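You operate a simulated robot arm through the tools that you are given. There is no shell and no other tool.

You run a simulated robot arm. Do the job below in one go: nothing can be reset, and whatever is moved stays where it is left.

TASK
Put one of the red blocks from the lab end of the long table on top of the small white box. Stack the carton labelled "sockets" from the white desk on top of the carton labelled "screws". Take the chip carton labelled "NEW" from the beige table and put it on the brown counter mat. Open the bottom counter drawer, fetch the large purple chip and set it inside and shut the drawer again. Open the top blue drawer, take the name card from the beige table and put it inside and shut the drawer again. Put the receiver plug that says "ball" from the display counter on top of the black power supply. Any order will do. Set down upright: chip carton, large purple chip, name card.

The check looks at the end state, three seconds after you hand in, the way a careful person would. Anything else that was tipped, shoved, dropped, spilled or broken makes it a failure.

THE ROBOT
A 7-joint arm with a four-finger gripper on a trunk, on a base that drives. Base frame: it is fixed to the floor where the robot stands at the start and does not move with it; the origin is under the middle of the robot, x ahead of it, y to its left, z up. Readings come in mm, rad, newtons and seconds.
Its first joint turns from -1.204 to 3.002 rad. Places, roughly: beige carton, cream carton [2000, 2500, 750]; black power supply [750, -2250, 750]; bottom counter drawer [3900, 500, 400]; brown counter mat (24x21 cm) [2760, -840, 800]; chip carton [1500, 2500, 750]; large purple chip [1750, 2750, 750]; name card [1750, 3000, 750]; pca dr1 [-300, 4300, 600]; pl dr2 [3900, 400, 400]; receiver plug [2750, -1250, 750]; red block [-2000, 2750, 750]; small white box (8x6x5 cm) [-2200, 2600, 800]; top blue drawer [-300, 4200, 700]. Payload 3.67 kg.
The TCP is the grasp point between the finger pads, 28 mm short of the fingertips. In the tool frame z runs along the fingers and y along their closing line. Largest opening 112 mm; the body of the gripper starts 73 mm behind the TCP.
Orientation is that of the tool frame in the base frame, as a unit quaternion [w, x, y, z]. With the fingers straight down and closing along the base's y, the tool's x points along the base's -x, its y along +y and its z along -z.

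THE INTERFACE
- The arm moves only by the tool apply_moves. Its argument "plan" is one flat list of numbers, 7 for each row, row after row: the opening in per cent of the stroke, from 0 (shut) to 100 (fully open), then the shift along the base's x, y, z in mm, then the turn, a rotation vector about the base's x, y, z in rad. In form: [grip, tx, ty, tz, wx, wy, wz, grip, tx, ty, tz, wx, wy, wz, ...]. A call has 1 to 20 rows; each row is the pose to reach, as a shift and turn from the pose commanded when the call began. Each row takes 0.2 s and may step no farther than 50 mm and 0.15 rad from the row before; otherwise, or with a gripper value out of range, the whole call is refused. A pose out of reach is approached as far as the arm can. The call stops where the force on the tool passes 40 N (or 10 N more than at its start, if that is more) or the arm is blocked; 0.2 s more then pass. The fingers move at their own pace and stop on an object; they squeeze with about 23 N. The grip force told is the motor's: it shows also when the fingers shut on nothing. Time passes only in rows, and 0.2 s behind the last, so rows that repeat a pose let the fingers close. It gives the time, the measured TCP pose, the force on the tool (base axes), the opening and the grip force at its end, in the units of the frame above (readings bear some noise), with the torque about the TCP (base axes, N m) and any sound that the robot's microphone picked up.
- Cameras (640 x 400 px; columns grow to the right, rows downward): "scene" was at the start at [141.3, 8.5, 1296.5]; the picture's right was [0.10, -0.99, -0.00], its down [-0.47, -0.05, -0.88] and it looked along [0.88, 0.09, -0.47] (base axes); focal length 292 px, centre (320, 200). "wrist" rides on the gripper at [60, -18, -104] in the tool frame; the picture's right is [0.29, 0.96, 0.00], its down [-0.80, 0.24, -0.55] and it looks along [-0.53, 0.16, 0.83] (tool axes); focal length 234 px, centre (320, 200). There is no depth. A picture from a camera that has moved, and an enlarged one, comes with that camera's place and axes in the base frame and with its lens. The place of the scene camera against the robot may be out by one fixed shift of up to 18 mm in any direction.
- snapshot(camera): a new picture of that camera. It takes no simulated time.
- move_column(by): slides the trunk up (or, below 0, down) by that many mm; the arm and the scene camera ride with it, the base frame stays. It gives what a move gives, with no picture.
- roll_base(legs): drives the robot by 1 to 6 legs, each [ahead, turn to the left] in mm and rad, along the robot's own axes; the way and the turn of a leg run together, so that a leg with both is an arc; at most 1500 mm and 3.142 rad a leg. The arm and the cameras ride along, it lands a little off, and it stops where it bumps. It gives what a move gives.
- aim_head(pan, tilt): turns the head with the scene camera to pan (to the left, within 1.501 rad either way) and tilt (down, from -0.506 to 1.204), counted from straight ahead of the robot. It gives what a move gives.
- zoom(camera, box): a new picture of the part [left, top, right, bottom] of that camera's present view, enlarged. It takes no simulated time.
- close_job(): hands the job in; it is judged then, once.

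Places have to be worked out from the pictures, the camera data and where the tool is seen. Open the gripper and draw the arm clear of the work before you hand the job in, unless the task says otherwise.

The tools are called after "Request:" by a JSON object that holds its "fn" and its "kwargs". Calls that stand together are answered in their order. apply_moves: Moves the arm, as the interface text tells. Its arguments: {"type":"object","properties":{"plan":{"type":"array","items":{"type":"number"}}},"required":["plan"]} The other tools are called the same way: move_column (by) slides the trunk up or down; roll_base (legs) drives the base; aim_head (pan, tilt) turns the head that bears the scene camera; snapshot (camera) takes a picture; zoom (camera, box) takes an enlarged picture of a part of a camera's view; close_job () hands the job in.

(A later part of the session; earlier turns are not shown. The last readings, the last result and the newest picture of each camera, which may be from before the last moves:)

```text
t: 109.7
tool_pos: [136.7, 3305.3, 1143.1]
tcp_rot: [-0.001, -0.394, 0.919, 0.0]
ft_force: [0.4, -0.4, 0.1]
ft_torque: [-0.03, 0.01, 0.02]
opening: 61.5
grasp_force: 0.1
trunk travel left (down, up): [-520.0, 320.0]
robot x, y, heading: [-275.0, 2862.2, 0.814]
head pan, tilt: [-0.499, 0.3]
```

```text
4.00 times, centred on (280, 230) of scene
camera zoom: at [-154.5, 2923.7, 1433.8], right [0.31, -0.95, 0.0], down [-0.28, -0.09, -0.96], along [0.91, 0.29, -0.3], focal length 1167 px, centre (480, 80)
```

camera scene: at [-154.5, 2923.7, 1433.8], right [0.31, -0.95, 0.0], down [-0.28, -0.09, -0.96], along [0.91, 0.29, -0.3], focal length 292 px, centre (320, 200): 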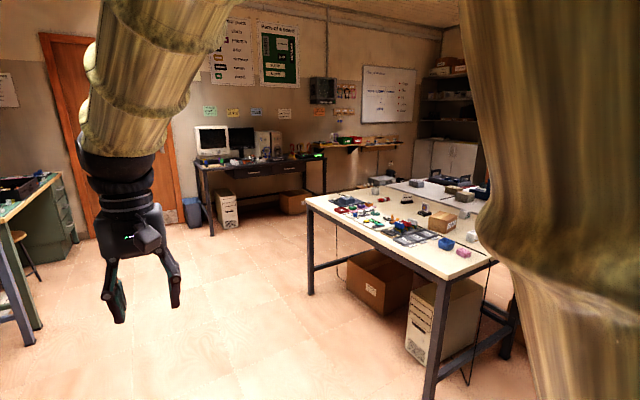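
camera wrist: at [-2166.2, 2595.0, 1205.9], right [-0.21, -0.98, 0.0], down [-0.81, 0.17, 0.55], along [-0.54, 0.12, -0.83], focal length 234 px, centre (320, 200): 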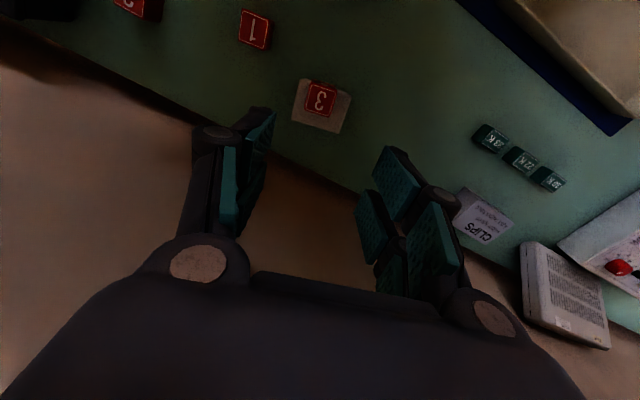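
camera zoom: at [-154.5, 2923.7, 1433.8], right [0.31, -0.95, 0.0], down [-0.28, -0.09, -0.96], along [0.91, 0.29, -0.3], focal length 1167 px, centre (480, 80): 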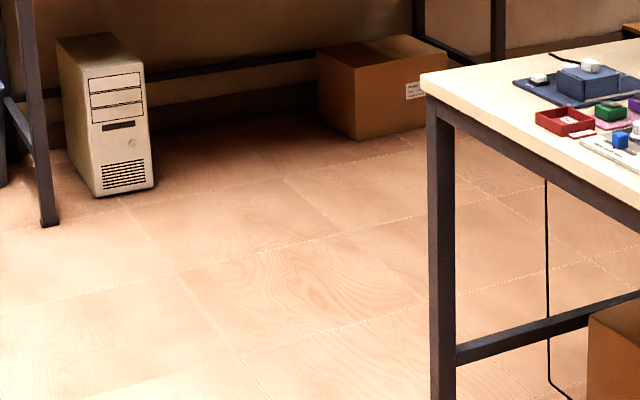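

The beige table adjoins a whiter desk with cartons behind it. I zoom further to read the items.

Request:
{"fn": "zoom", "kwargs": {"camera": "scene", "box": [400, 170, 496, 230]}}

Request:
{"fn": "zoom", "kwargs": {"camera": "scene", "box": [360, 190, 456, 250]}}

Request:
{"fn": "zoom", "kwargs": {"camera": "scene", "box": [420, 205, 500, 255]}}

Request:
{"fn": "zoom", "kwargs": {"camera": "scene", "box": [320, 185, 416, 245]}}

```text
6.67 times, centred on (448, 200) of scene
camera zoom: at [-154.5, 2923.7, 1433.8], right [0.31, -0.95, 0.0], down [-0.28, -0.09, -0.96], along [0.91, 0.29, -0.3], focal length 1945 px, centre (-533, 200)
```

zoom: 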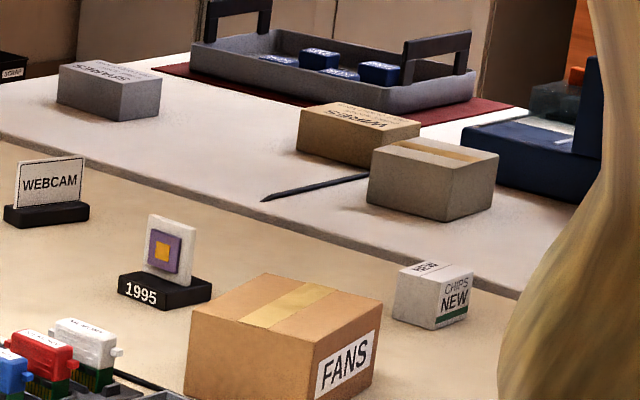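

```text
6.67 times, centred on (408, 220) of scene
camera zoom: at [-154.5, 2923.7, 1433.8], right [0.31, -0.95, 0.0], down [-0.28, -0.09, -0.96], along [0.91, 0.29, -0.3], focal length 1945 px, centre (-267, 67)
```

zoom: 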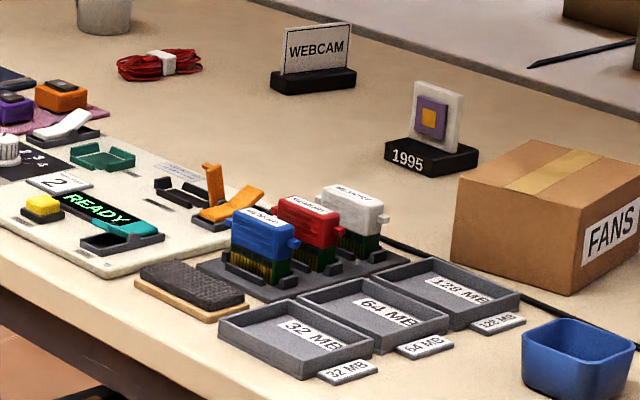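

```text
8.00 times, centred on (460, 230) of scene
camera zoom: at [-154.5, 2923.7, 1433.8], right [0.31, -0.95, 0.0], down [-0.28, -0.09, -0.96], along [0.91, 0.29, -0.3], focal length 2334 px, centre (-800, -40)
```

zoom: 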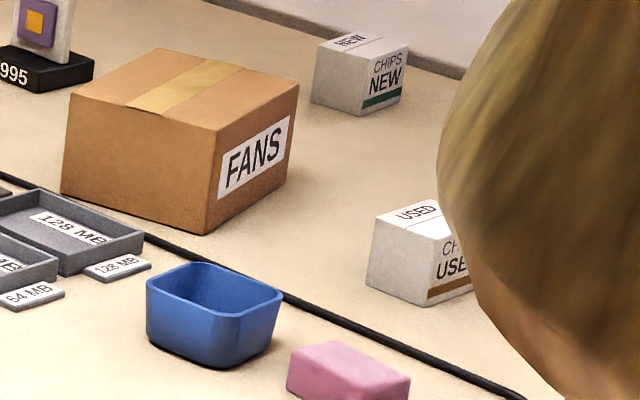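

```text
6.67 times, centred on (368, 215) of scene
camera zoom: at [-154.5, 2923.7, 1433.8], right [0.31, -0.95, 0.0], down [-0.28, -0.09, -0.96], along [0.91, 0.29, -0.3], focal length 1945 px, centre (0, 100)
```

zoom: 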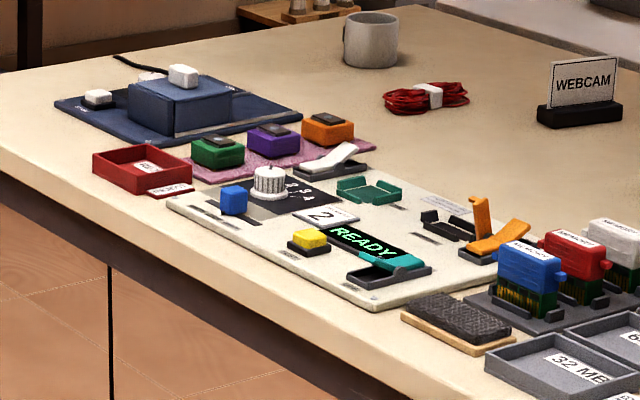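

The beige table holds the WEBCAM name card, the large purple "1995" chip and the "NEW" chip carton, and the two cartons stand on the white desk behind. I begin with the blue drawer: drive in front of it and look closely at its handle.

Request:
{"fn": "roll_base", "kwargs": {"legs": [[960, 0], [0, 1.58]]}}

Request:
{"fn": "aim_head", "kwargs": {"pan": 0, "tilt": 0.75}}

Request:
{"fn": "snapshot", "kwargs": {"camera": "scene"}}

Request:
{"fn": "snapshot", "kwargs": {"camera": "wrist"}}

```text
t: 118.6
tool_pos: [-53.8, 3977.7, 1142.9]
tcp_rot: [-0.001, 0.928, -0.372, 0.001]
ft_force: [0.2, 0.8, -0.5]
ft_torque: [0.03, 0.03, -0.01]
opening: 61.5
grasp_force: 0.1
trunk travel left (down, up): [-520.0, 320.0]
robot x, y, heading: [389.9, 3559.7, 2.383]
head pan, tilt: [-0.499, 0.3]
```

```text
t: 119.5
tool_pos: [-54.6, 3977.9, 1143.6]
tcp_rot: [-0.001, 0.928, -0.372, 0.002]
ft_force: [0.2, -0.1, 1.0]
ft_torque: [0.02, -0.03, 0.02]
opening: 61.7
grasp_force: 0.2
trunk travel left (down, up): [-520.0, 320.0]
robot x, y, heading: [390.9, 3562.4, 2.38]
head pan, tilt: [0.0, 0.75]
```

```text
taken
camera scene: at [295.6, 3653.6, 1393.5], right [0.69, 0.72, 0.0], down [0.49, -0.47, -0.73], along [-0.53, 0.5, -0.68], focal length 292 px, centre (320, 200)
```

scene: 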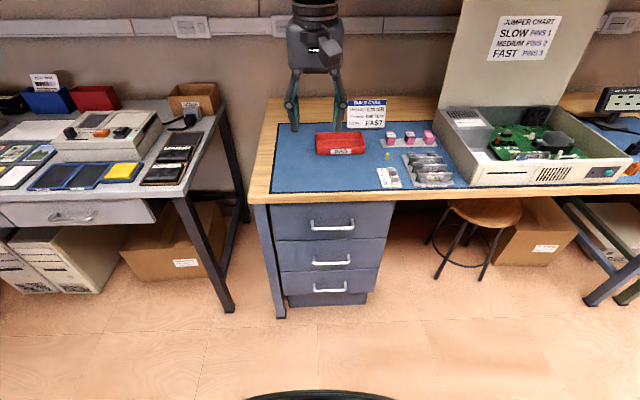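

```text
taken
camera wrist: at [1.8, 3949.1, 1249.2], right [-0.45, -0.89, 0.0], down [-0.74, 0.38, 0.55], along [-0.49, 0.25, -0.83], focal length 234 px, centre (320, 200)
```

wrist: 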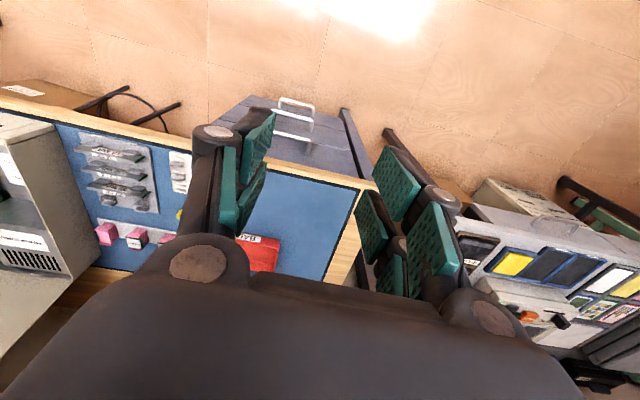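

I have a good view of the blue drawers. The handle is a horizontal bar under the desk edge, so I'll approach horizontally with the fingers closing vertically. First I turn the gripper to point forward in free air.

Request:
{"fn": "apply_moves", "kwargs": {"plan": [60, 0, 0, 0, -0.0029, 0.1139, -0.0806, 60, 0, 0, 0, -0.0058, 0.2279, -0.1612, 60, 0, 0, 0, -0.0086, 0.3418, -0.2418, 60, 0, 0, 0, -0.0115, 0.4558, -0.3224, 60, 0, 0, 0, -0.0144, 0.5697, -0.403, 60, 0, 0, 0, -0.0173, 0.6837, -0.4836, 60, 0, 0, 0, -0.0202, 0.7976, -0.5642, 60, 0, 0, 0, -0.023, 0.9116, -0.6448, 60, 0, 0, 0, -0.0259, 1.0255, -0.7254, 60, 0, 0, 0, -0.0288, 1.1395, -0.806, 60, 0, 0, 0, -0.0317, 1.2534, -0.8866, 60, 0, 0, 0, -0.0346, 1.3674, -0.9672, 60, 0, 0, 0, -0.0374, 1.4813, -1.0478, 60, 0, 0, 0, -0.0403, 1.5953, -1.1284, 60, 0, 0, 0, -0.0432, 1.7092, -1.209, 60, 0, 0, 0, -0.0432, 1.7092, -1.209]}}

Request:
{"fn": "snapshot", "kwargs": {"camera": "scene"}}

Request:
{"fn": "snapshot", "kwargs": {"camera": "wrist"}}

```text
t: 122.9
tool_pos: [-41.1, 3980.2, 1188.0]
tcp_rot: [-0.271, -0.29, 0.657, 0.64]
ft_force: [-0.6, 0.3, -0.6]
ft_torque: [0.03, 0.0, -0.03]
opening: 67.2
grasp_force: 0.0
out of reach, approached as far as the arm can: row 15, 16
trunk travel left (down, up): [-520.0, 320.0]
robot x, y, heading: [392.3, 3563.4, 2.384]
head pan, tilt: [0.0, 0.75]
```

```text
taken
camera scene: at [295.9, 3652.3, 1393.6], right [0.69, 0.73, 0.0], down [0.49, -0.47, -0.73], along [-0.53, 0.5, -0.68], focal length 292 px, centre (320, 200)
```

scene: 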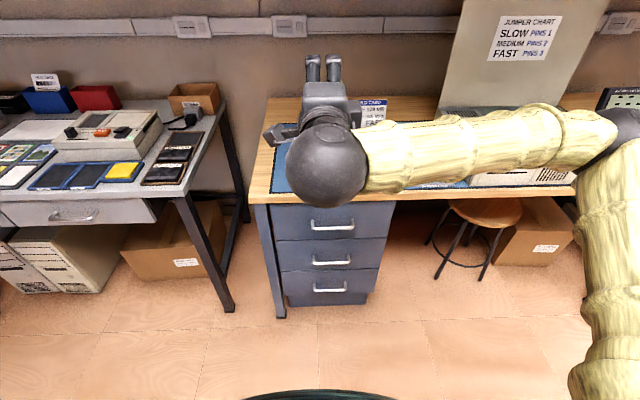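

```text
taken
camera wrist: at [-5.6, 3865.0, 1173.9], right [-0.23, -0.2, 0.95], down [0.94, 0.21, 0.27], along [-0.25, 0.96, 0.14], focal length 234 px, centre (320, 200)
```

wrist: 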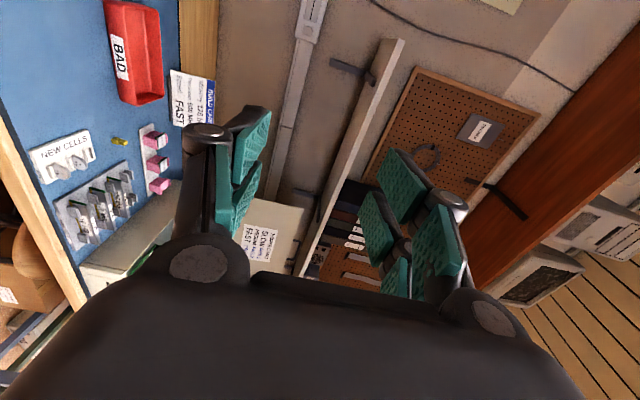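

The gripper now points forward with vertical closing. I lower the trunk by 400 mm so the gripper comes down to drawer height, in the free space in front of the desk.

Request:
{"fn": "move_column", "kwargs": {"by": -400}}

Request:
{"fn": "aim_head", "kwargs": {"pan": 0, "tilt": 0.45}}

Request:
{"fn": "snapshot", "kwargs": {"camera": "scene"}}

Request:
{"fn": "snapshot", "kwargs": {"camera": "wrist"}}

```text
t: 126.7
tool_pos: [-42.5, 3980.1, 787.0]
tcp_rot: [-0.272, -0.291, 0.658, 0.64]
ft_force: [0.0, -0.5, -0.4]
ft_torque: [0.0, -0.03, 0.01]
opening: 67.1
grasp_force: 0.1
trunk travel left (down, up): [-120.0, 720.0]
robot x, y, heading: [394.0, 3561.2, 2.381]
head pan, tilt: [0.0, 0.75]
```

```text
t: 127.5
tool_pos: [-42.1, 3980.8, 786.9]
tcp_rot: [-0.272, -0.29, 0.658, 0.64]
ft_force: [-0.5, -1.4, -0.3]
ft_torque: [0.02, 0.0, 0.01]
opening: 67.1
grasp_force: 0.1
trunk travel left (down, up): [-120.0, 720.0]
robot x, y, heading: [392.5, 3563.7, 2.381]
head pan, tilt: [0.0, 0.45]
```

```text
taken
camera scene: at [289.1, 3659.8, 1019.8], right [0.69, 0.73, 0.0], down [0.32, -0.3, -0.9], along [-0.65, 0.62, -0.44], focal length 292 px, centre (320, 200)
```

scene: 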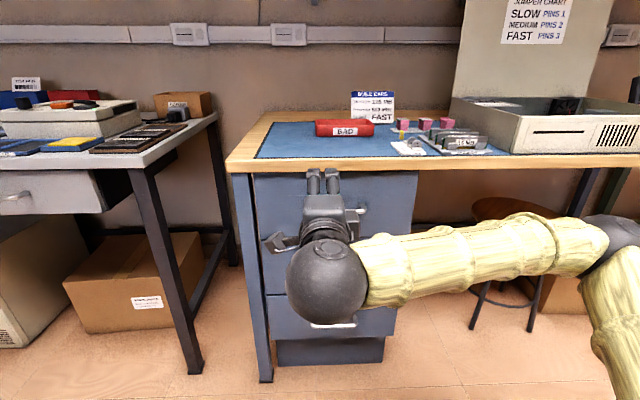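

```text
taken
camera wrist: at [-5.9, 3866.0, 773.5], right [-0.23, -0.2, 0.95], down [0.94, 0.21, 0.27], along [-0.25, 0.96, 0.14], focal length 234 px, centre (320, 200)
```

wrist: 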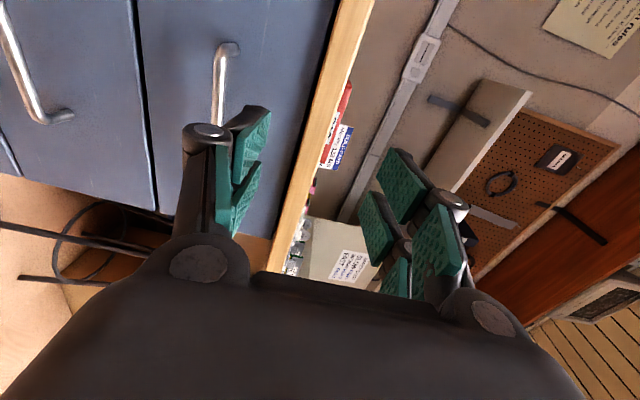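

From two views the top handle bar is near (-133, 4110, 680). I lower the gripper to that height and centre it, still short of the drawer, then check.

Request:
{"fn": "apply_moves", "kwargs": {"plan": [60, 5, 5, -35, 0, 0, 0, 60, 10, 12, -70, 0, 0, 0, 60, 23, 25, -105, 0, 0, 0, 60, 23, 25, -105, 0, 0, 0]}}

Request:
{"fn": "snapshot", "kwargs": {"camera": "wrist"}}

Request:
{"fn": "snapshot", "kwargs": {"camera": "scene"}}

```text
t: 128.5
tool_pos: [-24.7, 4019.4, 748.4]
tcp_rot: [-0.263, -0.304, 0.669, 0.625]
ft_force: [-0.2, -0.6, -0.9]
ft_torque: [-0.04, 0.01, -0.02]
opening: 67.3
grasp_force: 0.0
out of reach, approached as far as the arm can: row 1, 2, 3, 4
trunk travel left (down, up): [-120.0, 720.0]
robot x, y, heading: [390.9, 3562.8, 2.378]
head pan, tilt: [0.0, 0.45]
```

```text
taken
camera wrist: at [12.0, 3903.9, 739.1], right [-0.27, -0.18, 0.95], down [0.93, 0.22, 0.31], along [-0.26, 0.96, 0.11], focal length 234 px, centre (320, 200)
```

wrist: 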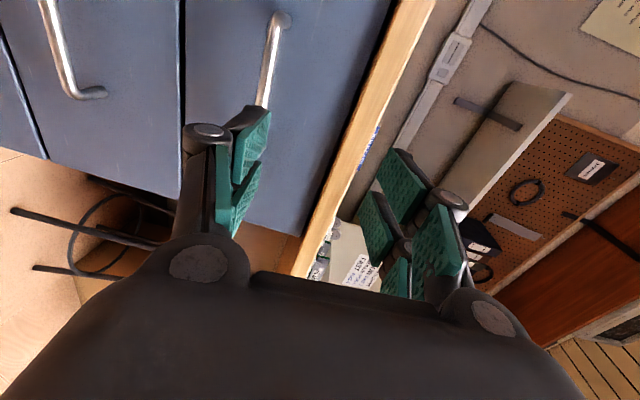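

```text
taken
camera scene: at [289.1, 3660.0, 1019.8], right [0.69, 0.73, 0.0], down [0.32, -0.3, -0.9], along [-0.65, 0.62, -0.44], focal length 292 px, centre (320, 200)
```

scene: 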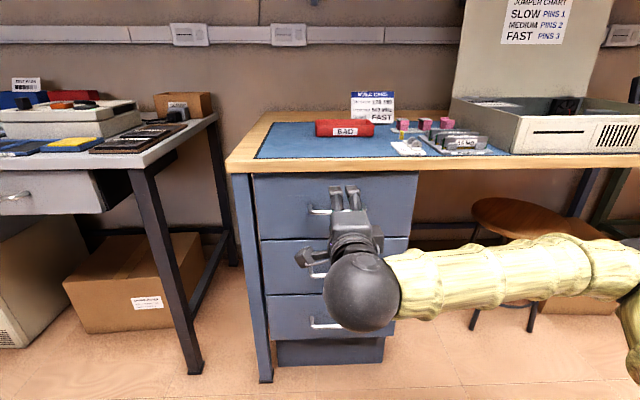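

In this posture the arm can't go lower relative to the trunk, so I use the trunk for height and the base to approach. The handle is confirmed at z ≈ 680 with its left end at u 2852, so I lower the trunk 68 mm and roll forward about 100 mm first.

Request:
{"fn": "move_column", "kwargs": {"by": -68}}

Request:
{"fn": "roll_base", "kwargs": {"legs": [[95, 0]]}}

Request:
{"fn": "snapshot", "kwargs": {"camera": "wrist"}}

Request:
{"fn": "snapshot", "kwargs": {"camera": "scene"}}

```text
t: 129.6
tool_pos: [-27.0, 4018.7, 681.0]
tcp_rot: [-0.262, -0.305, 0.669, 0.625]
ft_force: [0.0, -1.0, 0.5]
ft_torque: [-0.03, -0.02, 0.0]
opening: 67.2
grasp_force: 0.0
trunk travel left (down, up): [-52.0, 788.0]
robot x, y, heading: [392.7, 3564.2, 2.381]
head pan, tilt: [0.0, 0.45]
```

```text
t: 130.7
tool_pos: [-95.6, 4083.7, 680.1]
tcp_rot: [-0.263, -0.304, 0.669, 0.625]
ft_force: [0.0, -0.2, 0.2]
ft_torque: [0.05, 0.02, -0.01]
opening: 67.2
grasp_force: 0.0
trunk travel left (down, up): [-52.0, 788.0]
robot x, y, heading: [322.5, 3631.8, 2.384]
head pan, tilt: [0.0, 0.45]
```

```text
taken
camera wrist: at [-57.3, 3968.7, 671.4], right [-0.27, -0.18, 0.95], down [0.93, 0.22, 0.31], along [-0.26, 0.96, 0.11], focal length 234 px, centre (320, 200)
```

wrist: 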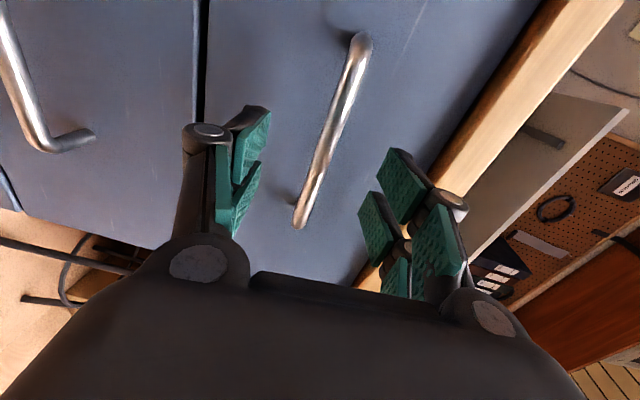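

```text
taken
camera scene: at [220.1, 3725.1, 951.8], right [0.69, 0.73, 0.0], down [0.32, -0.3, -0.9], along [-0.65, 0.62, -0.44], focal length 292 px, centre (320, 200)
```

scene: 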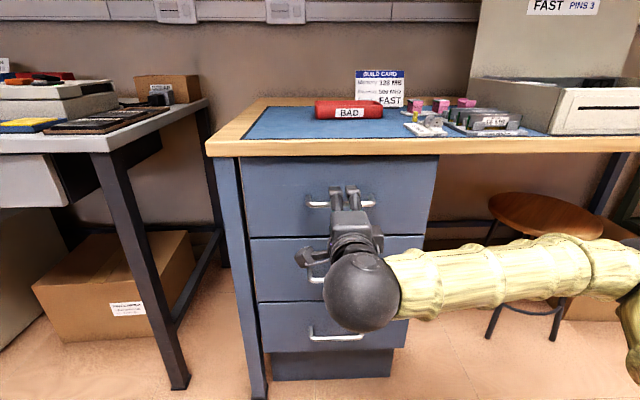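

The handle bar now lies neatly between the open fingers. I roll forward another 42 mm so the pads straddle the bar.

Request:
{"fn": "roll_base", "kwargs": {"legs": [[42, 0]]}}

Request:
{"fn": "snapshot", "kwargs": {"camera": "wrist"}}

Request:
{"fn": "zoom", "kwargs": {"camera": "scene", "box": [260, 140, 420, 240]}}

```text
t: 131.6
tool_pos: [-126.5, 4113.0, 681.4]
tcp_rot: [-0.262, -0.304, 0.669, 0.625]
ft_force: [0.4, 0.3, -0.3]
ft_torque: [0.0, 0.01, 0.02]
opening: 67.4
grasp_force: 0.0
trunk travel left (down, up): [-52.0, 788.0]
robot x, y, heading: [290.8, 3656.9, 2.383]
head pan, tilt: [0.0, 0.45]
```

```text
taken
camera wrist: at [-88.7, 3998.2, 671.3], right [-0.27, -0.18, 0.95], down [0.93, 0.22, 0.31], along [-0.26, 0.96, 0.11], focal length 234 px, centre (320, 200)
```

wrist: 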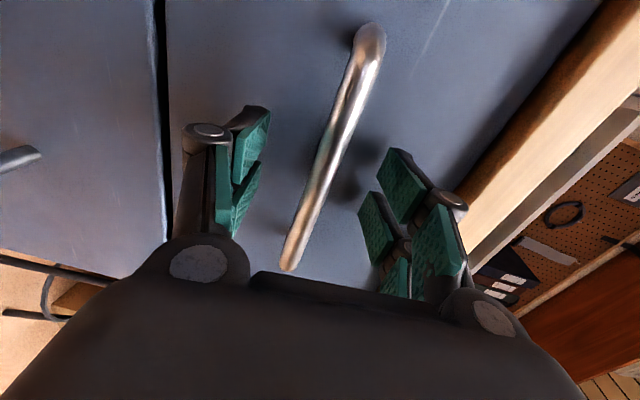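

```text
4.00 times, centred on (340, 190) of scene
camera zoom: at [188.8, 3754.7, 951.8], right [0.69, 0.73, 0.0], down [0.32, -0.3, -0.9], along [-0.65, 0.62, -0.44], focal length 1167 px, centre (240, 240)
```

zoom: 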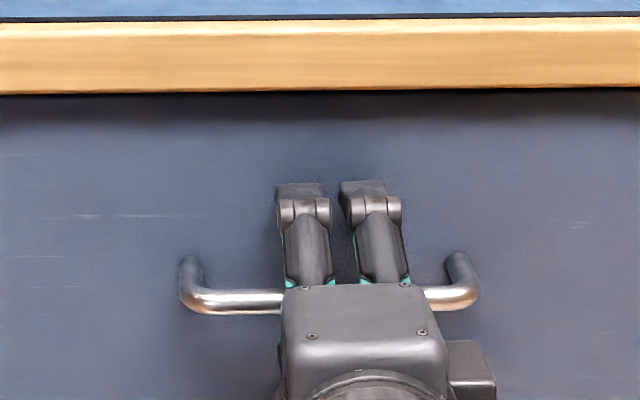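

The bar is between the finger pads. I close on it.

Request:
{"fn": "apply_moves", "kwargs": {"plan": [30, 0, 0, 0, 0, 0, 0, 10, 0, 0, 0, 0, 0, 0, 0, 0, 0, 0, 0, 0, 0, 0, 0, 0, 0, 0, 0, 0]}}

Request:
{"fn": "zoom", "kwargs": {"camera": "scene", "box": [260, 140, 420, 240]}}

Request:
{"fn": "snapshot", "kwargs": {"camera": "wrist"}}

```text
t: 132.6
tool_pos: [-126.5, 4112.6, 677.8]
tcp_rot: [-0.263, -0.305, 0.671, 0.623]
ft_force: [8.4, -6.2, -26.4]
ft_torque: [-1.69, 1.52, -0.59]
opening: 11.6
grasp_force: 45.4
trunk travel left (down, up): [-52.0, 788.0]
robot x, y, heading: [295.2, 3656.7, 2.383]
head pan, tilt: [0.0, 0.45]
```

```text
4.00 times, centred on (340, 190) of scene
camera zoom: at [188.5, 3755.4, 951.4], right [0.69, 0.73, 0.0], down [0.32, -0.3, -0.9], along [-0.65, 0.62, -0.44], focal length 1167 px, centre (240, 240)
```

zoom: 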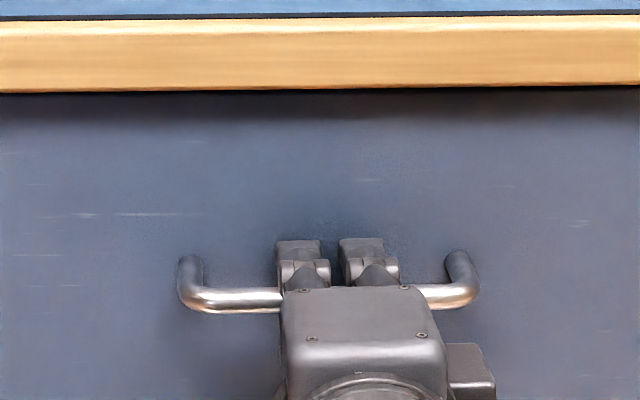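

```text
taken
camera wrist: at [-88.7, 3998.5, 669.4], right [-0.27, -0.18, 0.95], down [0.92, 0.22, 0.31], along [-0.26, 0.96, 0.1], focal length 234 px, centre (320, 200)
```

wrist: 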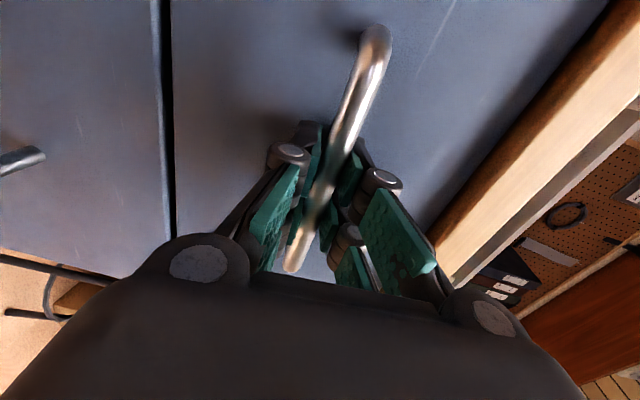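

The bar is gripped (11.6 mm). I ease the vertical load by lowering 4 mm and pull the drawer by backing up, a little first.

Request:
{"fn": "move_column", "kwargs": {"by": -4}}

Request:
{"fn": "roll_base", "kwargs": {"legs": [[-80, 0]]}}

Request:
{"fn": "snapshot", "kwargs": {"camera": "scene"}}

```text
t: 133.1
tool_pos: [-126.1, 4113.3, 678.5]
tcp_rot: [-0.263, -0.304, 0.668, 0.626]
ft_force: [-1.9, 0.1, -0.5]
ft_torque: [-1.7, 1.49, 0.06]
opening: 11.2
grasp_force: 44.3
trunk travel left (down, up): [-48.0, 792.0]
robot x, y, heading: [288.0, 3655.7, 2.381]
head pan, tilt: [0.0, 0.45]
```

```text
t: 134.8
tool_pos: [-66.3, 4060.8, 678.7]
tcp_rot: [-0.263, -0.301, 0.67, 0.626]
ft_force: [1.1, 0.6, 0.8]
ft_torque: [-1.77, 1.59, 0.18]
opening: 11.0
grasp_force: 45.1
trunk travel left (down, up): [-48.0, 792.0]
robot x, y, heading: [348.2, 3602.9, 2.381]
head pan, tilt: [0.0, 0.45]
stopped in leg 1: the force on the tool passed its limit at 41 N (the readings are from after the stop); the commanded pose is now the measured one
```

```text
taken
camera scene: at [247.5, 3700.1, 947.7], right [0.69, 0.72, 0.0], down [0.31, -0.3, -0.9], along [-0.65, 0.62, -0.44], focal length 292 px, centre (320, 200)
```

scene: 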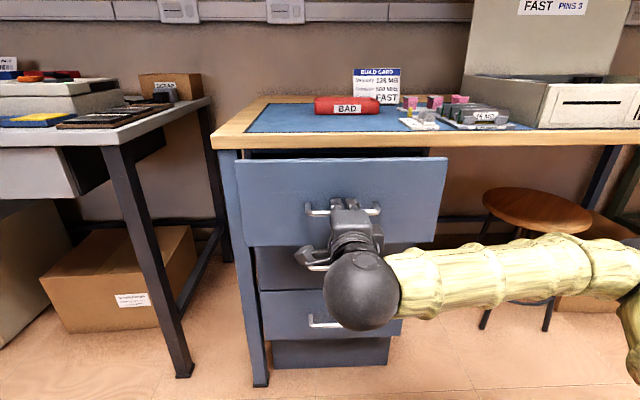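

The drawer slides. I keep pulling in short stretches.

Request:
{"fn": "roll_base", "kwargs": {"legs": [[-70, 0]]}}

Request:
{"fn": "roll_base", "kwargs": {"legs": [[-70, 0]]}}

Request:
{"fn": "snapshot", "kwargs": {"camera": "scene"}}

```text
t: 135.8
tool_pos: [-15.8, 4014.6, 678.6]
tcp_rot: [-0.262, -0.301, 0.671, 0.625]
ft_force: [25.5, 30.6, 0.9]
ft_torque: [-1.72, 1.45, -0.27]
opening: 11.1
grasp_force: 45.1
trunk travel left (down, up): [-48.0, 792.0]
robot x, y, heading: [400.1, 3553.3, 2.383]
head pan, tilt: [0.0, 0.45]
```

```text
t: 136.8
tool_pos: [35.7, 3966.0, 678.4]
tcp_rot: [-0.262, -0.299, 0.671, 0.626]
ft_force: [26.0, 30.9, -1.9]
ft_torque: [-1.7, 1.44, -0.25]
opening: 11.4
grasp_force: 45.4
trunk travel left (down, up): [-48.0, 792.0]
robot x, y, heading: [452.6, 3506.3, 2.378]
head pan, tilt: [0.0, 0.45]
```

```text
taken
camera scene: at [350.6, 3605.1, 947.8], right [0.69, 0.72, 0.0], down [0.31, -0.3, -0.9], along [-0.65, 0.62, -0.44], focal length 292 px, centre (320, 200)
```

scene: 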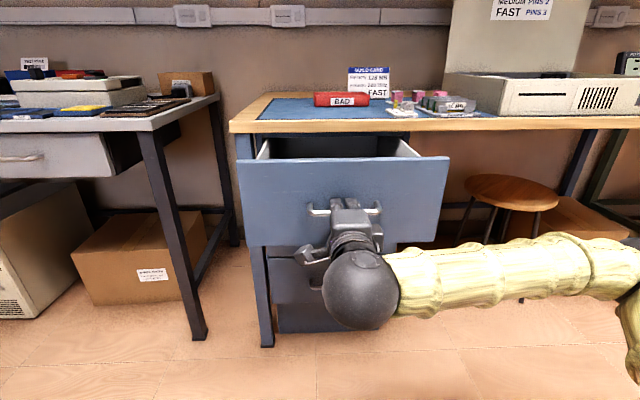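

The drawer is open about 220 mm, plenty for the card. I release the handle and back away.

Request:
{"fn": "apply_moves", "kwargs": {"plan": [15, 0, 0, 0, 0, 0, 0, 40, 0, 0, 0, 0, 0, 0, 60, 0, 0, 0, 0, 0, 0, 60, 0, 0, 0, 0, 0, 0]}}

Request:
{"fn": "roll_base", "kwargs": {"legs": [[-250, 0]]}}

Request:
{"fn": "snapshot", "kwargs": {"camera": "scene"}}

```text
t: 137.8
tool_pos: [34.8, 3965.2, 678.7]
tcp_rot: [-0.261, -0.3, 0.671, 0.626]
ft_force: [0.1, -0.2, 0.1]
ft_torque: [0.02, 0.02, -0.02]
opening: 67.3
grasp_force: 0.0
trunk travel left (down, up): [-48.0, 792.0]
robot x, y, heading: [450.6, 3504.3, 2.376]
head pan, tilt: [0.0, 0.45]
```

```text
t: 139.6
tool_pos: [215.7, 3791.4, 678.3]
tcp_rot: [-0.26, -0.301, 0.671, 0.626]
ft_force: [-0.2, 0.2, -0.2]
ft_torque: [0.01, 0.01, 0.01]
opening: 67.0
grasp_force: 0.2
trunk travel left (down, up): [-48.0, 792.0]
robot x, y, heading: [631.5, 3332.5, 2.377]
head pan, tilt: [0.0, 0.45]
```

```text
taken
camera scene: at [530.3, 3430.4, 947.8], right [0.69, 0.72, 0.0], down [0.31, -0.3, -0.9], along [-0.65, 0.62, -0.44], focal length 292 px, centre (320, 200)
```

scene: 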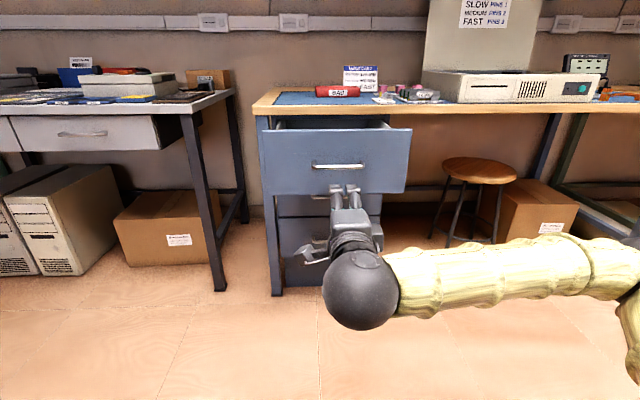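

The drawer stays open. I raise the trunk and turn the gripper back to pointing down.

Request:
{"fn": "move_column", "kwargs": {"by": 470}}

Request:
{"fn": "apply_moves", "kwargs": {"plan": [60, 0, 0, 0, 0.0029, -0.1139, 0.0806, 60, 0, 0, 0, 0.0058, -0.2279, 0.1612, 60, 0, 0, 0, 0.0086, -0.3418, 0.2418, 60, 0, 0, 0, 0.0115, -0.4558, 0.3224, 60, 0, 0, 0, 0.0144, -0.5697, 0.403, 60, 0, 0, 0, 0.0173, -0.6837, 0.4836, 60, 0, 0, 0, 0.0202, -0.7976, 0.5642, 60, 0, 0, 0, 0.023, -0.9116, 0.6448, 60, 0, 0, 0, 0.0259, -1.0255, 0.7254, 60, 0, 0, 0, 0.0288, -1.1395, 0.806, 60, 0, 0, 0, 0.0317, -1.2534, 0.8866, 60, 0, 0, 0, 0.0346, -1.3674, 0.9672, 60, 0, 0, 0, 0.0374, -1.4813, 1.0478, 60, 0, 0, 0, 0.0403, -1.5953, 1.1284, 60, 0, 0, 0, 0.0432, -1.7092, 1.209, 60, 0, 0, 0, 0.0432, -1.7092, 1.209]}}

Request:
{"fn": "snapshot", "kwargs": {"camera": "scene"}}

```text
refused: 470 is not a number from -400 to 400
```

```text
t: 143.0
tool_pos: [216.9, 3791.7, 679.5]
tcp_rot: [-0.036, 0.933, -0.358, 0.017]
ft_force: [-0.1, 0.3, 0.5]
ft_torque: [0.04, -0.01, 0.0]
opening: 67.4
grasp_force: 0.0
trunk travel left (down, up): [-48.0, 792.0]
robot x, y, heading: [632.9, 3332.8, 2.379]
head pan, tilt: [0.0, 0.45]
```

```text
taken
camera scene: at [530.2, 3430.2, 947.8], right [0.69, 0.72, 0.0], down [0.31, -0.3, -0.9], along [-0.65, 0.62, -0.44], focal length 292 px, centre (320, 200)
```

scene: 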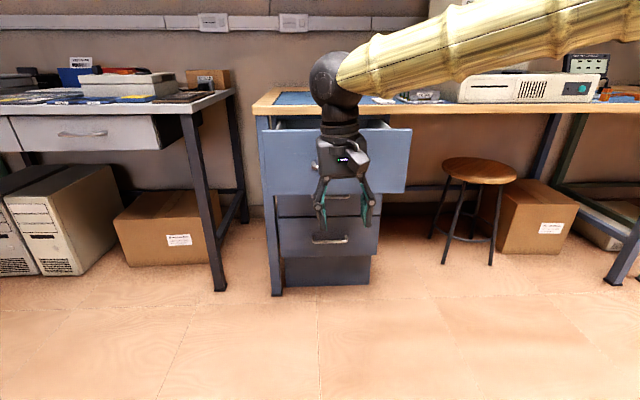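

The gripper points down again. I raise the trunk, level the tool, and turn round to face the beige table.

Request:
{"fn": "move_column", "kwargs": {"by": 400}}

Request:
{"fn": "apply_moves", "kwargs": {"plan": [100, 0, 0, 10, -0.055, 0.0576, 0, 100, 0, 0, 30, -0.055, 0.0576, 0, 100, 0, 0, 50, -0.055, 0.0576, 0]}}

Request:
{"fn": "roll_base", "kwargs": {"legs": [[0, -2.8]]}}

Request:
{"fn": "aim_head", "kwargs": {"pan": 0.0, "tilt": 0.4}}

Request:
{"fn": "snapshot", "kwargs": {"camera": "scene"}}

Request:
{"fn": "aim_head", "kwargs": {"pan": 0.5, "tilt": 0.5}}

Request:
{"fn": "snapshot", "kwargs": {"camera": "scene"}}

```text
t: 146.9
tool_pos: [216.1, 3791.8, 1078.4]
tcp_rot: [-0.036, 0.933, -0.358, 0.018]
ft_force: [-0.1, -0.5, 0.5]
ft_torque: [-0.02, -0.02, -0.01]
opening: 67.0
grasp_force: 0.1
trunk travel left (down, up): [-448.0, 392.0]
robot x, y, heading: [635.8, 3332.3, 2.38]
head pan, tilt: [0.0, 0.45]
```

```text
t: 147.7
tool_pos: [215.8, 3791.2, 1131.2]
tcp_rot: [0.0, 0.934, -0.358, 0.0]
ft_force: [-0.3, -0.3, 0.2]
ft_torque: [-0.01, 0.03, -0.02]
opening: 112.1
grasp_force: 0.0
trunk travel left (down, up): [-448.0, 392.0]
robot x, y, heading: [633.8, 3331.0, 2.379]
head pan, tilt: [0.0, 0.45]
```

```text
t: 154.7
tool_pos: [1167.6, 3019.1, 1129.2]
tcp_rot: [0.0, 0.213, 0.977, 0.0]
ft_force: [0.9, -0.5, 0.0]
ft_torque: [0.0, -0.01, 0.02]
opening: 112.1
grasp_force: 0.0
trunk travel left (down, up): [-448.0, 392.0]
robot x, y, heading: [629.5, 3335.2, -0.459]
head pan, tilt: [0.0, 0.45]
```

```text
t: 155.4
tool_pos: [1168.7, 3020.0, 1130.2]
tcp_rot: [-0.001, 0.214, 0.977, 0.0]
ft_force: [-0.3, -0.4, 0.3]
ft_torque: [0.0, 0.0, -0.01]
opening: 111.9
grasp_force: 0.1
trunk travel left (down, up): [-448.0, 392.0]
robot x, y, heading: [632.3, 3333.6, -0.458]
head pan, tilt: [0.0, 0.4]
```

```text
taken
camera scene: at [760.6, 3268.3, 1352.5], right [-0.44, -0.9, 0.0], down [-0.35, 0.17, -0.92], along [0.83, -0.41, -0.39], focal length 292 px, centre (320, 200)
```

scene: 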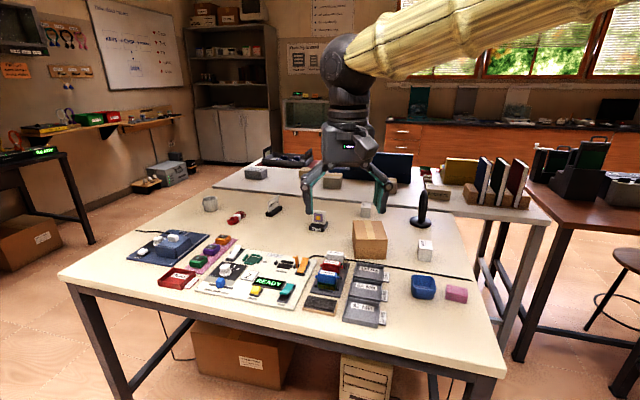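

```text
t: 156.3
tool_pos: [1167.7, 3019.5, 1129.8]
tcp_rot: [0.0, 0.214, 0.977, 0.0]
ft_force: [-0.4, 0.8, -0.6]
ft_torque: [0.03, -0.04, 0.0]
opening: 111.9
grasp_force: 0.0
trunk travel left (down, up): [-448.0, 392.0]
robot x, y, heading: [632.0, 3327.9, -0.457]
head pan, tilt: [0.499, 0.499]
```

```text
taken
camera scene: at [768.5, 3313.0, 1343.4], right [0.04, -1.0, 0.0], down [-0.48, -0.02, -0.88], along [0.88, 0.04, -0.48], focal length 292 px, centre (320, 200)
```

scene: 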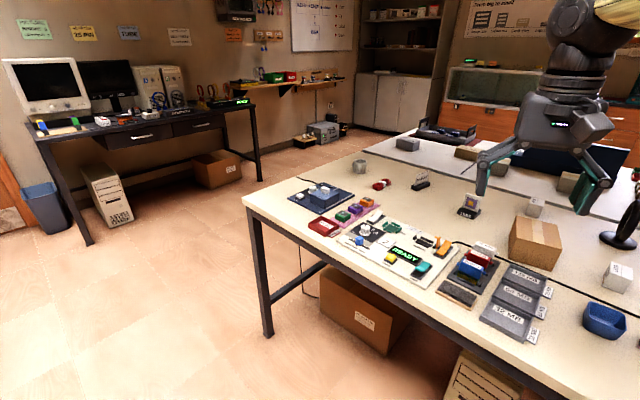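

Beige table spans roughly u 2650–3880, v 430–1160 in my room axes. The WEBCAM card is best reached from its far end, so I drive round there.

Request:
{"fn": "roll_base", "kwargs": {"legs": [[0, 1.278], [1434, 0], [0, -1.57], [1190, 0], [0, -1.57]]}}

Request:
{"fn": "aim_head", "kwargs": {"pan": 0.0, "tilt": 0.7}}

Request:
{"fn": "snapshot", "kwargs": {"camera": "scene"}}

Request:
{"fn": "snapshot", "kwargs": {"camera": "wrist"}}

```text
t: 180.2
tool_pos: [2084.4, 3201.0, 1130.6]
tcp_rot: [0.0, 0.901, 0.434, 0.0]
ft_force: [-0.1, 0.1, -0.5]
ft_torque: [0.0, -0.04, -0.04]
opening: 112.0
grasp_force: 0.1
trunk travel left (down, up): [-448.0, 392.0]
robot x, y, heading: [2519.0, 3644.0, -2.275]
head pan, tilt: [0.499, 0.499]
```

```text
t: 181.1
tool_pos: [2085.5, 3201.3, 1130.1]
tcp_rot: [-0.001, 0.901, 0.433, 0.001]
ft_force: [0.0, -0.5, -0.5]
ft_torque: [-0.02, 0.02, 0.02]
opening: 112.0
grasp_force: 0.0
trunk travel left (down, up): [-448.0, 392.0]
robot x, y, heading: [2515.9, 3647.3, -2.275]
head pan, tilt: [0.0, 0.7]
```

```text
taken
camera scene: at [2430.7, 3540.4, 1325.7], right [-0.76, 0.65, 0.0], down [0.42, 0.49, -0.77], along [-0.49, -0.58, -0.64], focal length 292 px, centre (320, 200)
```

scene: 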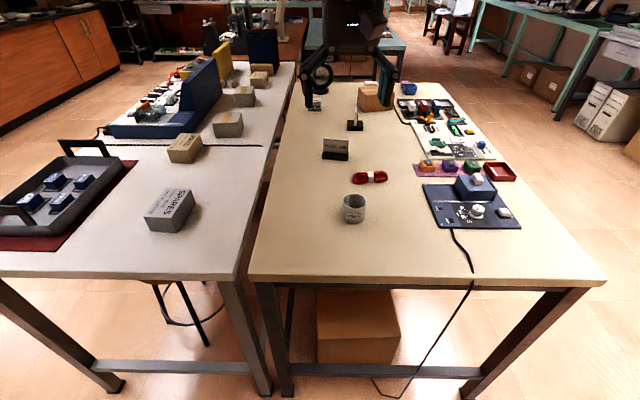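

```text
taken
camera wrist: at [2108.2, 3258.0, 1235.2], right [0.93, -0.37, 0.0], down [-0.31, -0.77, 0.55], along [-0.21, -0.51, -0.83], focal length 234 px, centre (320, 200)
```

wrist: 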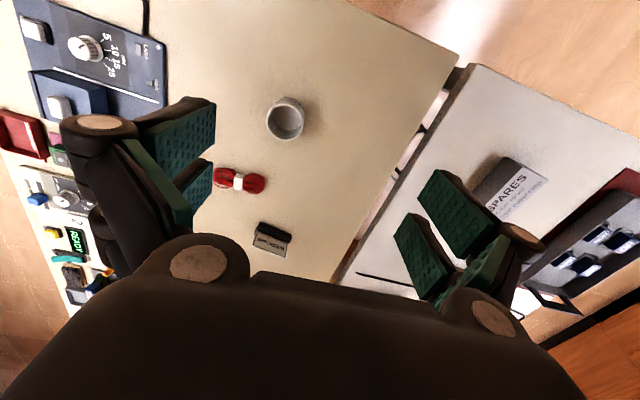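

From the far end I see everything well, including a gap between the white desk and the beige table. I zoom on the WEBCAM card and on the cartons.

Request:
{"fn": "zoom", "kwargs": {"camera": "wrist", "box": [208, 190, 336, 270]}}

Request:
{"fn": "zoom", "kwargs": {"camera": "scene", "box": [290, 120, 386, 180]}}

Request:
{"fn": "zoom", "kwargs": {"camera": "scene", "box": [140, 60, 300, 160]}}

Request:
{"fn": "zoom", "kwargs": {"camera": "scene", "box": [290, 60, 450, 160]}}

```text
5.00 times, centred on (272, 230) of wrist
camera zoom: at [2108.2, 3258.0, 1235.2], right [0.93, -0.37, 0.0], down [-0.31, -0.77, 0.55], along [-0.21, -0.51, -0.83], focal length 1171 px, centre (560, 50)
```

zoom: 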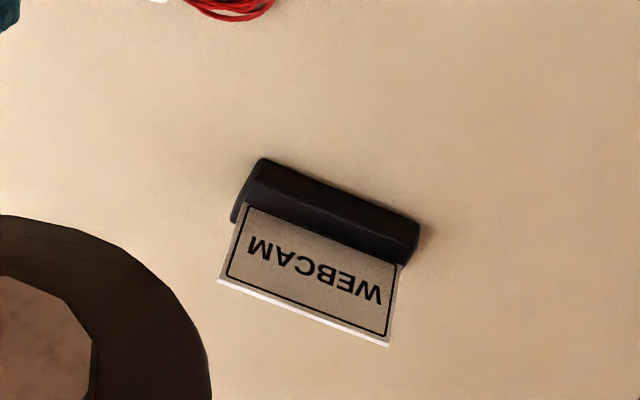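

```text
6.67 times, centred on (338, 150) of scene
camera zoom: at [2430.7, 3540.4, 1325.7], right [-0.76, 0.65, 0.0], down [0.42, 0.49, -0.77], along [-0.49, -0.58, -0.64], focal length 1945 px, centre (200, 533)
```

zoom: 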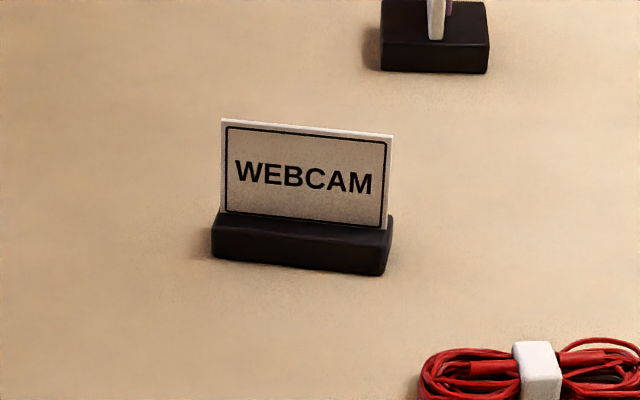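

```text
4.00 times, centred on (220, 110) of scene
camera zoom: at [2430.7, 3540.4, 1325.7], right [-0.76, 0.65, 0.0], down [0.42, 0.49, -0.77], along [-0.49, -0.58, -0.64], focal length 1167 px, centre (720, 560)
```

zoom: 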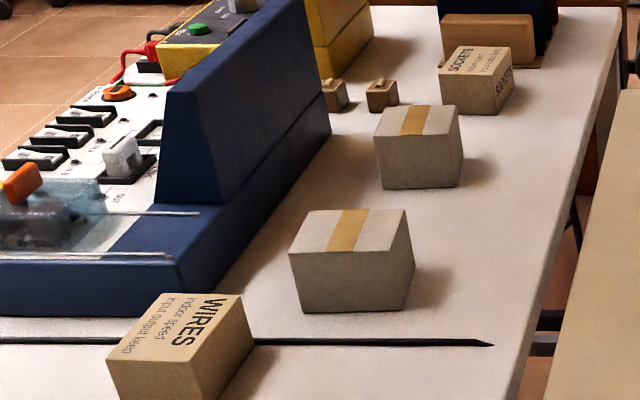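

```text
4.00 times, centred on (370, 110) of scene
camera zoom: at [2430.7, 3540.4, 1325.7], right [-0.76, 0.65, 0.0], down [0.42, 0.49, -0.77], along [-0.49, -0.58, -0.64], focal length 1167 px, centre (120, 560)
```

zoom: 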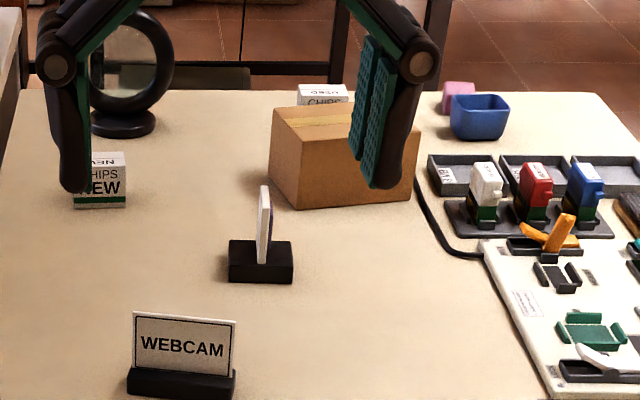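

The WEBCAM card stands near (1860, 2943), sign about 80 mm wide with its top near z 868, turned so its normal is at about 40°. I roll 110 mm closer, then move above it with the gripper yawed to close across the sign.

Request:
{"fn": "roll_base", "kwargs": {"legs": [[110, 0]]}}

Request:
{"fn": "apply_moves", "kwargs": {"plan": [100, -12, -13, 0, 0, 0, 0.137, 100, -24, -26, 0, 0, 0, 0.275, 100, -36, -39, 0, 0, 0, 0.412, 100, -48, -52, 0, 0, 0, 0.55, 100, -60, -65, 0, 0, 0, 0.687, 100, -72, -78, 0, 0, 0, 0.825, 100, -84, -91, -20, 0, 0, 0.962, 100, -96, -104, -40, 0, 0, 1.1, 100, -108, -117, -60, 0, 0, 1.237, 100, -120, -130, -80, 0, 0, 1.375, 100, -130, -150, -110, 0, 0, 1.375, 100, -130, -150, -110, 0, 0, 1.375]}}

Request:
{"fn": "snapshot", "kwargs": {"camera": "wrist"}}

Request:
{"fn": "snapshot", "kwargs": {"camera": "scene"}}

```text
t: 182.3
tool_pos: [2012.0, 3114.0, 1128.7]
tcp_rot: [0.0, 0.901, 0.433, 0.001]
ft_force: [-0.5, 0.2, -0.4]
ft_torque: [0.03, -0.04, -0.01]
opening: 112.1
grasp_force: 0.1
trunk travel left (down, up): [-448.0, 392.0]
robot x, y, heading: [2450.3, 3561.6, -2.278]
head pan, tilt: [0.0, 0.7]
```

```text
t: 184.9
tool_pos: [1885.0, 2968.2, 1017.5]
tcp_rot: [0.001, 0.421, 0.907, 0.0]
ft_force: [-0.3, 0.4, 0.3]
ft_torque: [0.03, -0.02, 0.03]
opening: 112.1
grasp_force: 0.0
trunk travel left (down, up): [-448.0, 392.0]
robot x, y, heading: [2447.7, 3556.9, -2.278]
head pan, tilt: [0.0, 0.7]
```

```text
taken
camera wrist: at [1832.6, 3001.6, 1123.2], right [0.55, 0.84, 0.0], down [0.7, -0.45, 0.55], along [0.46, -0.3, -0.83], focal length 234 px, centre (320, 200)
```

wrist: 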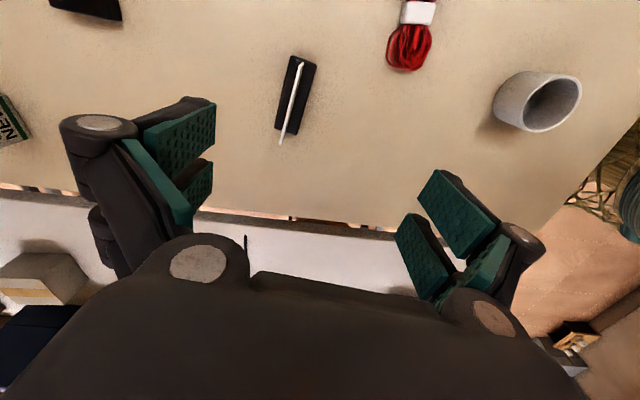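

```text
taken
camera scene: at [2359.8, 3457.1, 1325.8], right [-0.76, 0.65, 0.0], down [0.42, 0.49, -0.77], along [-0.49, -0.58, -0.64], focal length 292 px, centre (320, 200)
```

scene: 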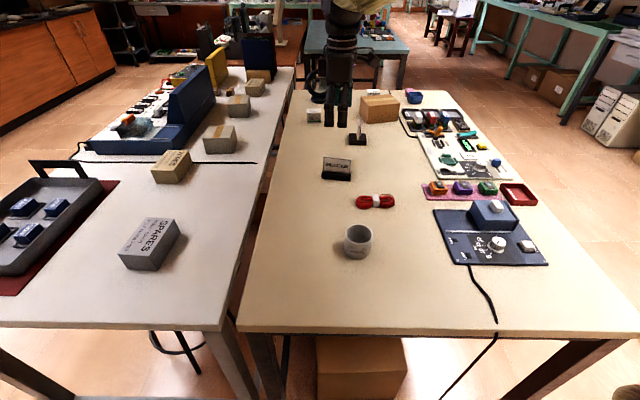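

The yaw worked and the sign is now seen edge-on. I zoom in to fix its exact line.

Request:
{"fn": "zoom", "kwargs": {"camera": "wrist", "box": [240, 40, 368, 160]}}

```text
3.33 times, centred on (304, 100) of wrist
camera zoom: at [1832.6, 3001.6, 1123.2], right [0.55, 0.84, 0.0], down [0.7, -0.45, 0.55], along [0.46, -0.3, -0.83], focal length 781 px, centre (373, 533)
```

zoom: 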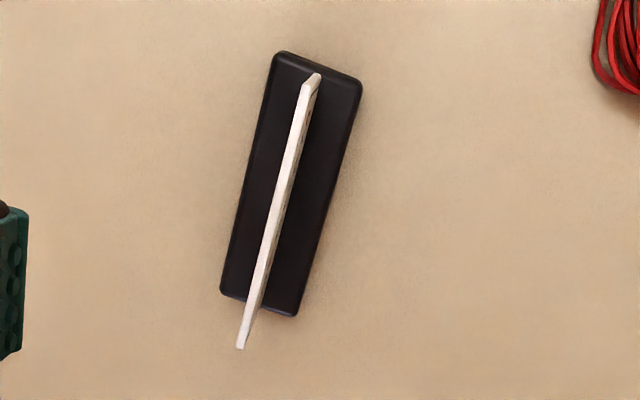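

The sign's top edge runs (1837, 2975) to (1886, 2913) at z ≈ 866, centre (1862, 2944). I centre over it and descend to TCP z 860, keeping the fingertips above the base.

Request:
{"fn": "apply_moves", "kwargs": {"plan": [80, -12, -12, -30, 0, 0, -0.015, 70, -23, -24, -70, 0, 0, -0.027, 70, -23, -24, -110, 0, 0, -0.027, 70, -23, -24, -140, 0, 0, -0.027, 70, -23, -24, -157, 0, 0, -0.027, 70, -23, -24, -157, 0, 0, -0.027]}}

Request:
{"fn": "snapshot", "kwargs": {"camera": "wrist"}}

Request:
{"fn": "zoom", "kwargs": {"camera": "scene", "box": [270, 80, 430, 180]}}

```text
t: 186.3
tool_pos: [1862.9, 2942.0, 861.4]
tcp_rot: [-0.001, 0.433, 0.901, 0.0]
ft_force: [-0.6, 0.1, 0.3]
ft_torque: [0.0, 0.01, 0.03]
opening: 78.4
grasp_force: 0.1
trunk travel left (down, up): [-448.0, 392.0]
robot x, y, heading: [2444.7, 3561.5, -2.276]
head pan, tilt: [0.0, 0.7]
```

```text
taken
camera wrist: at [1811.9, 2976.9, 967.3], right [0.57, 0.82, 0.0], down [0.69, -0.47, 0.55], along [0.46, -0.31, -0.83], focal length 234 px, centre (320, 200)
```

wrist: 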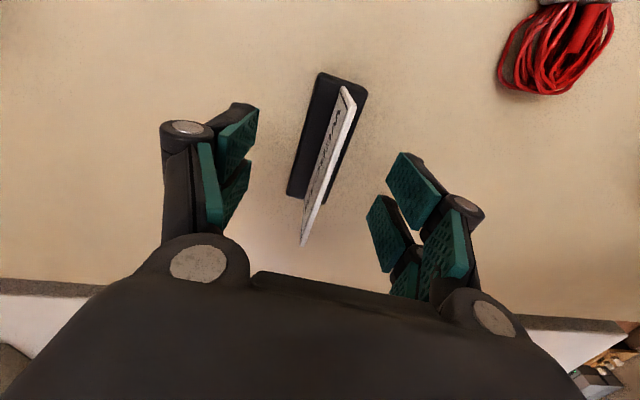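

```text
4.00 times, centred on (350, 130) of scene
camera zoom: at [2359.8, 3456.5, 1325.7], right [-0.76, 0.65, 0.0], down [0.42, 0.49, -0.76], along [-0.49, -0.58, -0.64], focal length 1167 px, centre (200, 480)
```

zoom: 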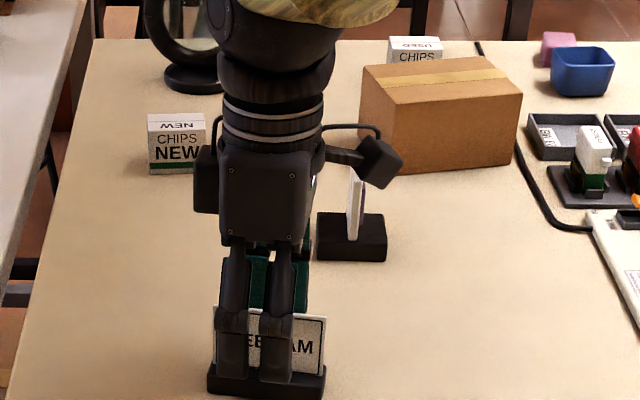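

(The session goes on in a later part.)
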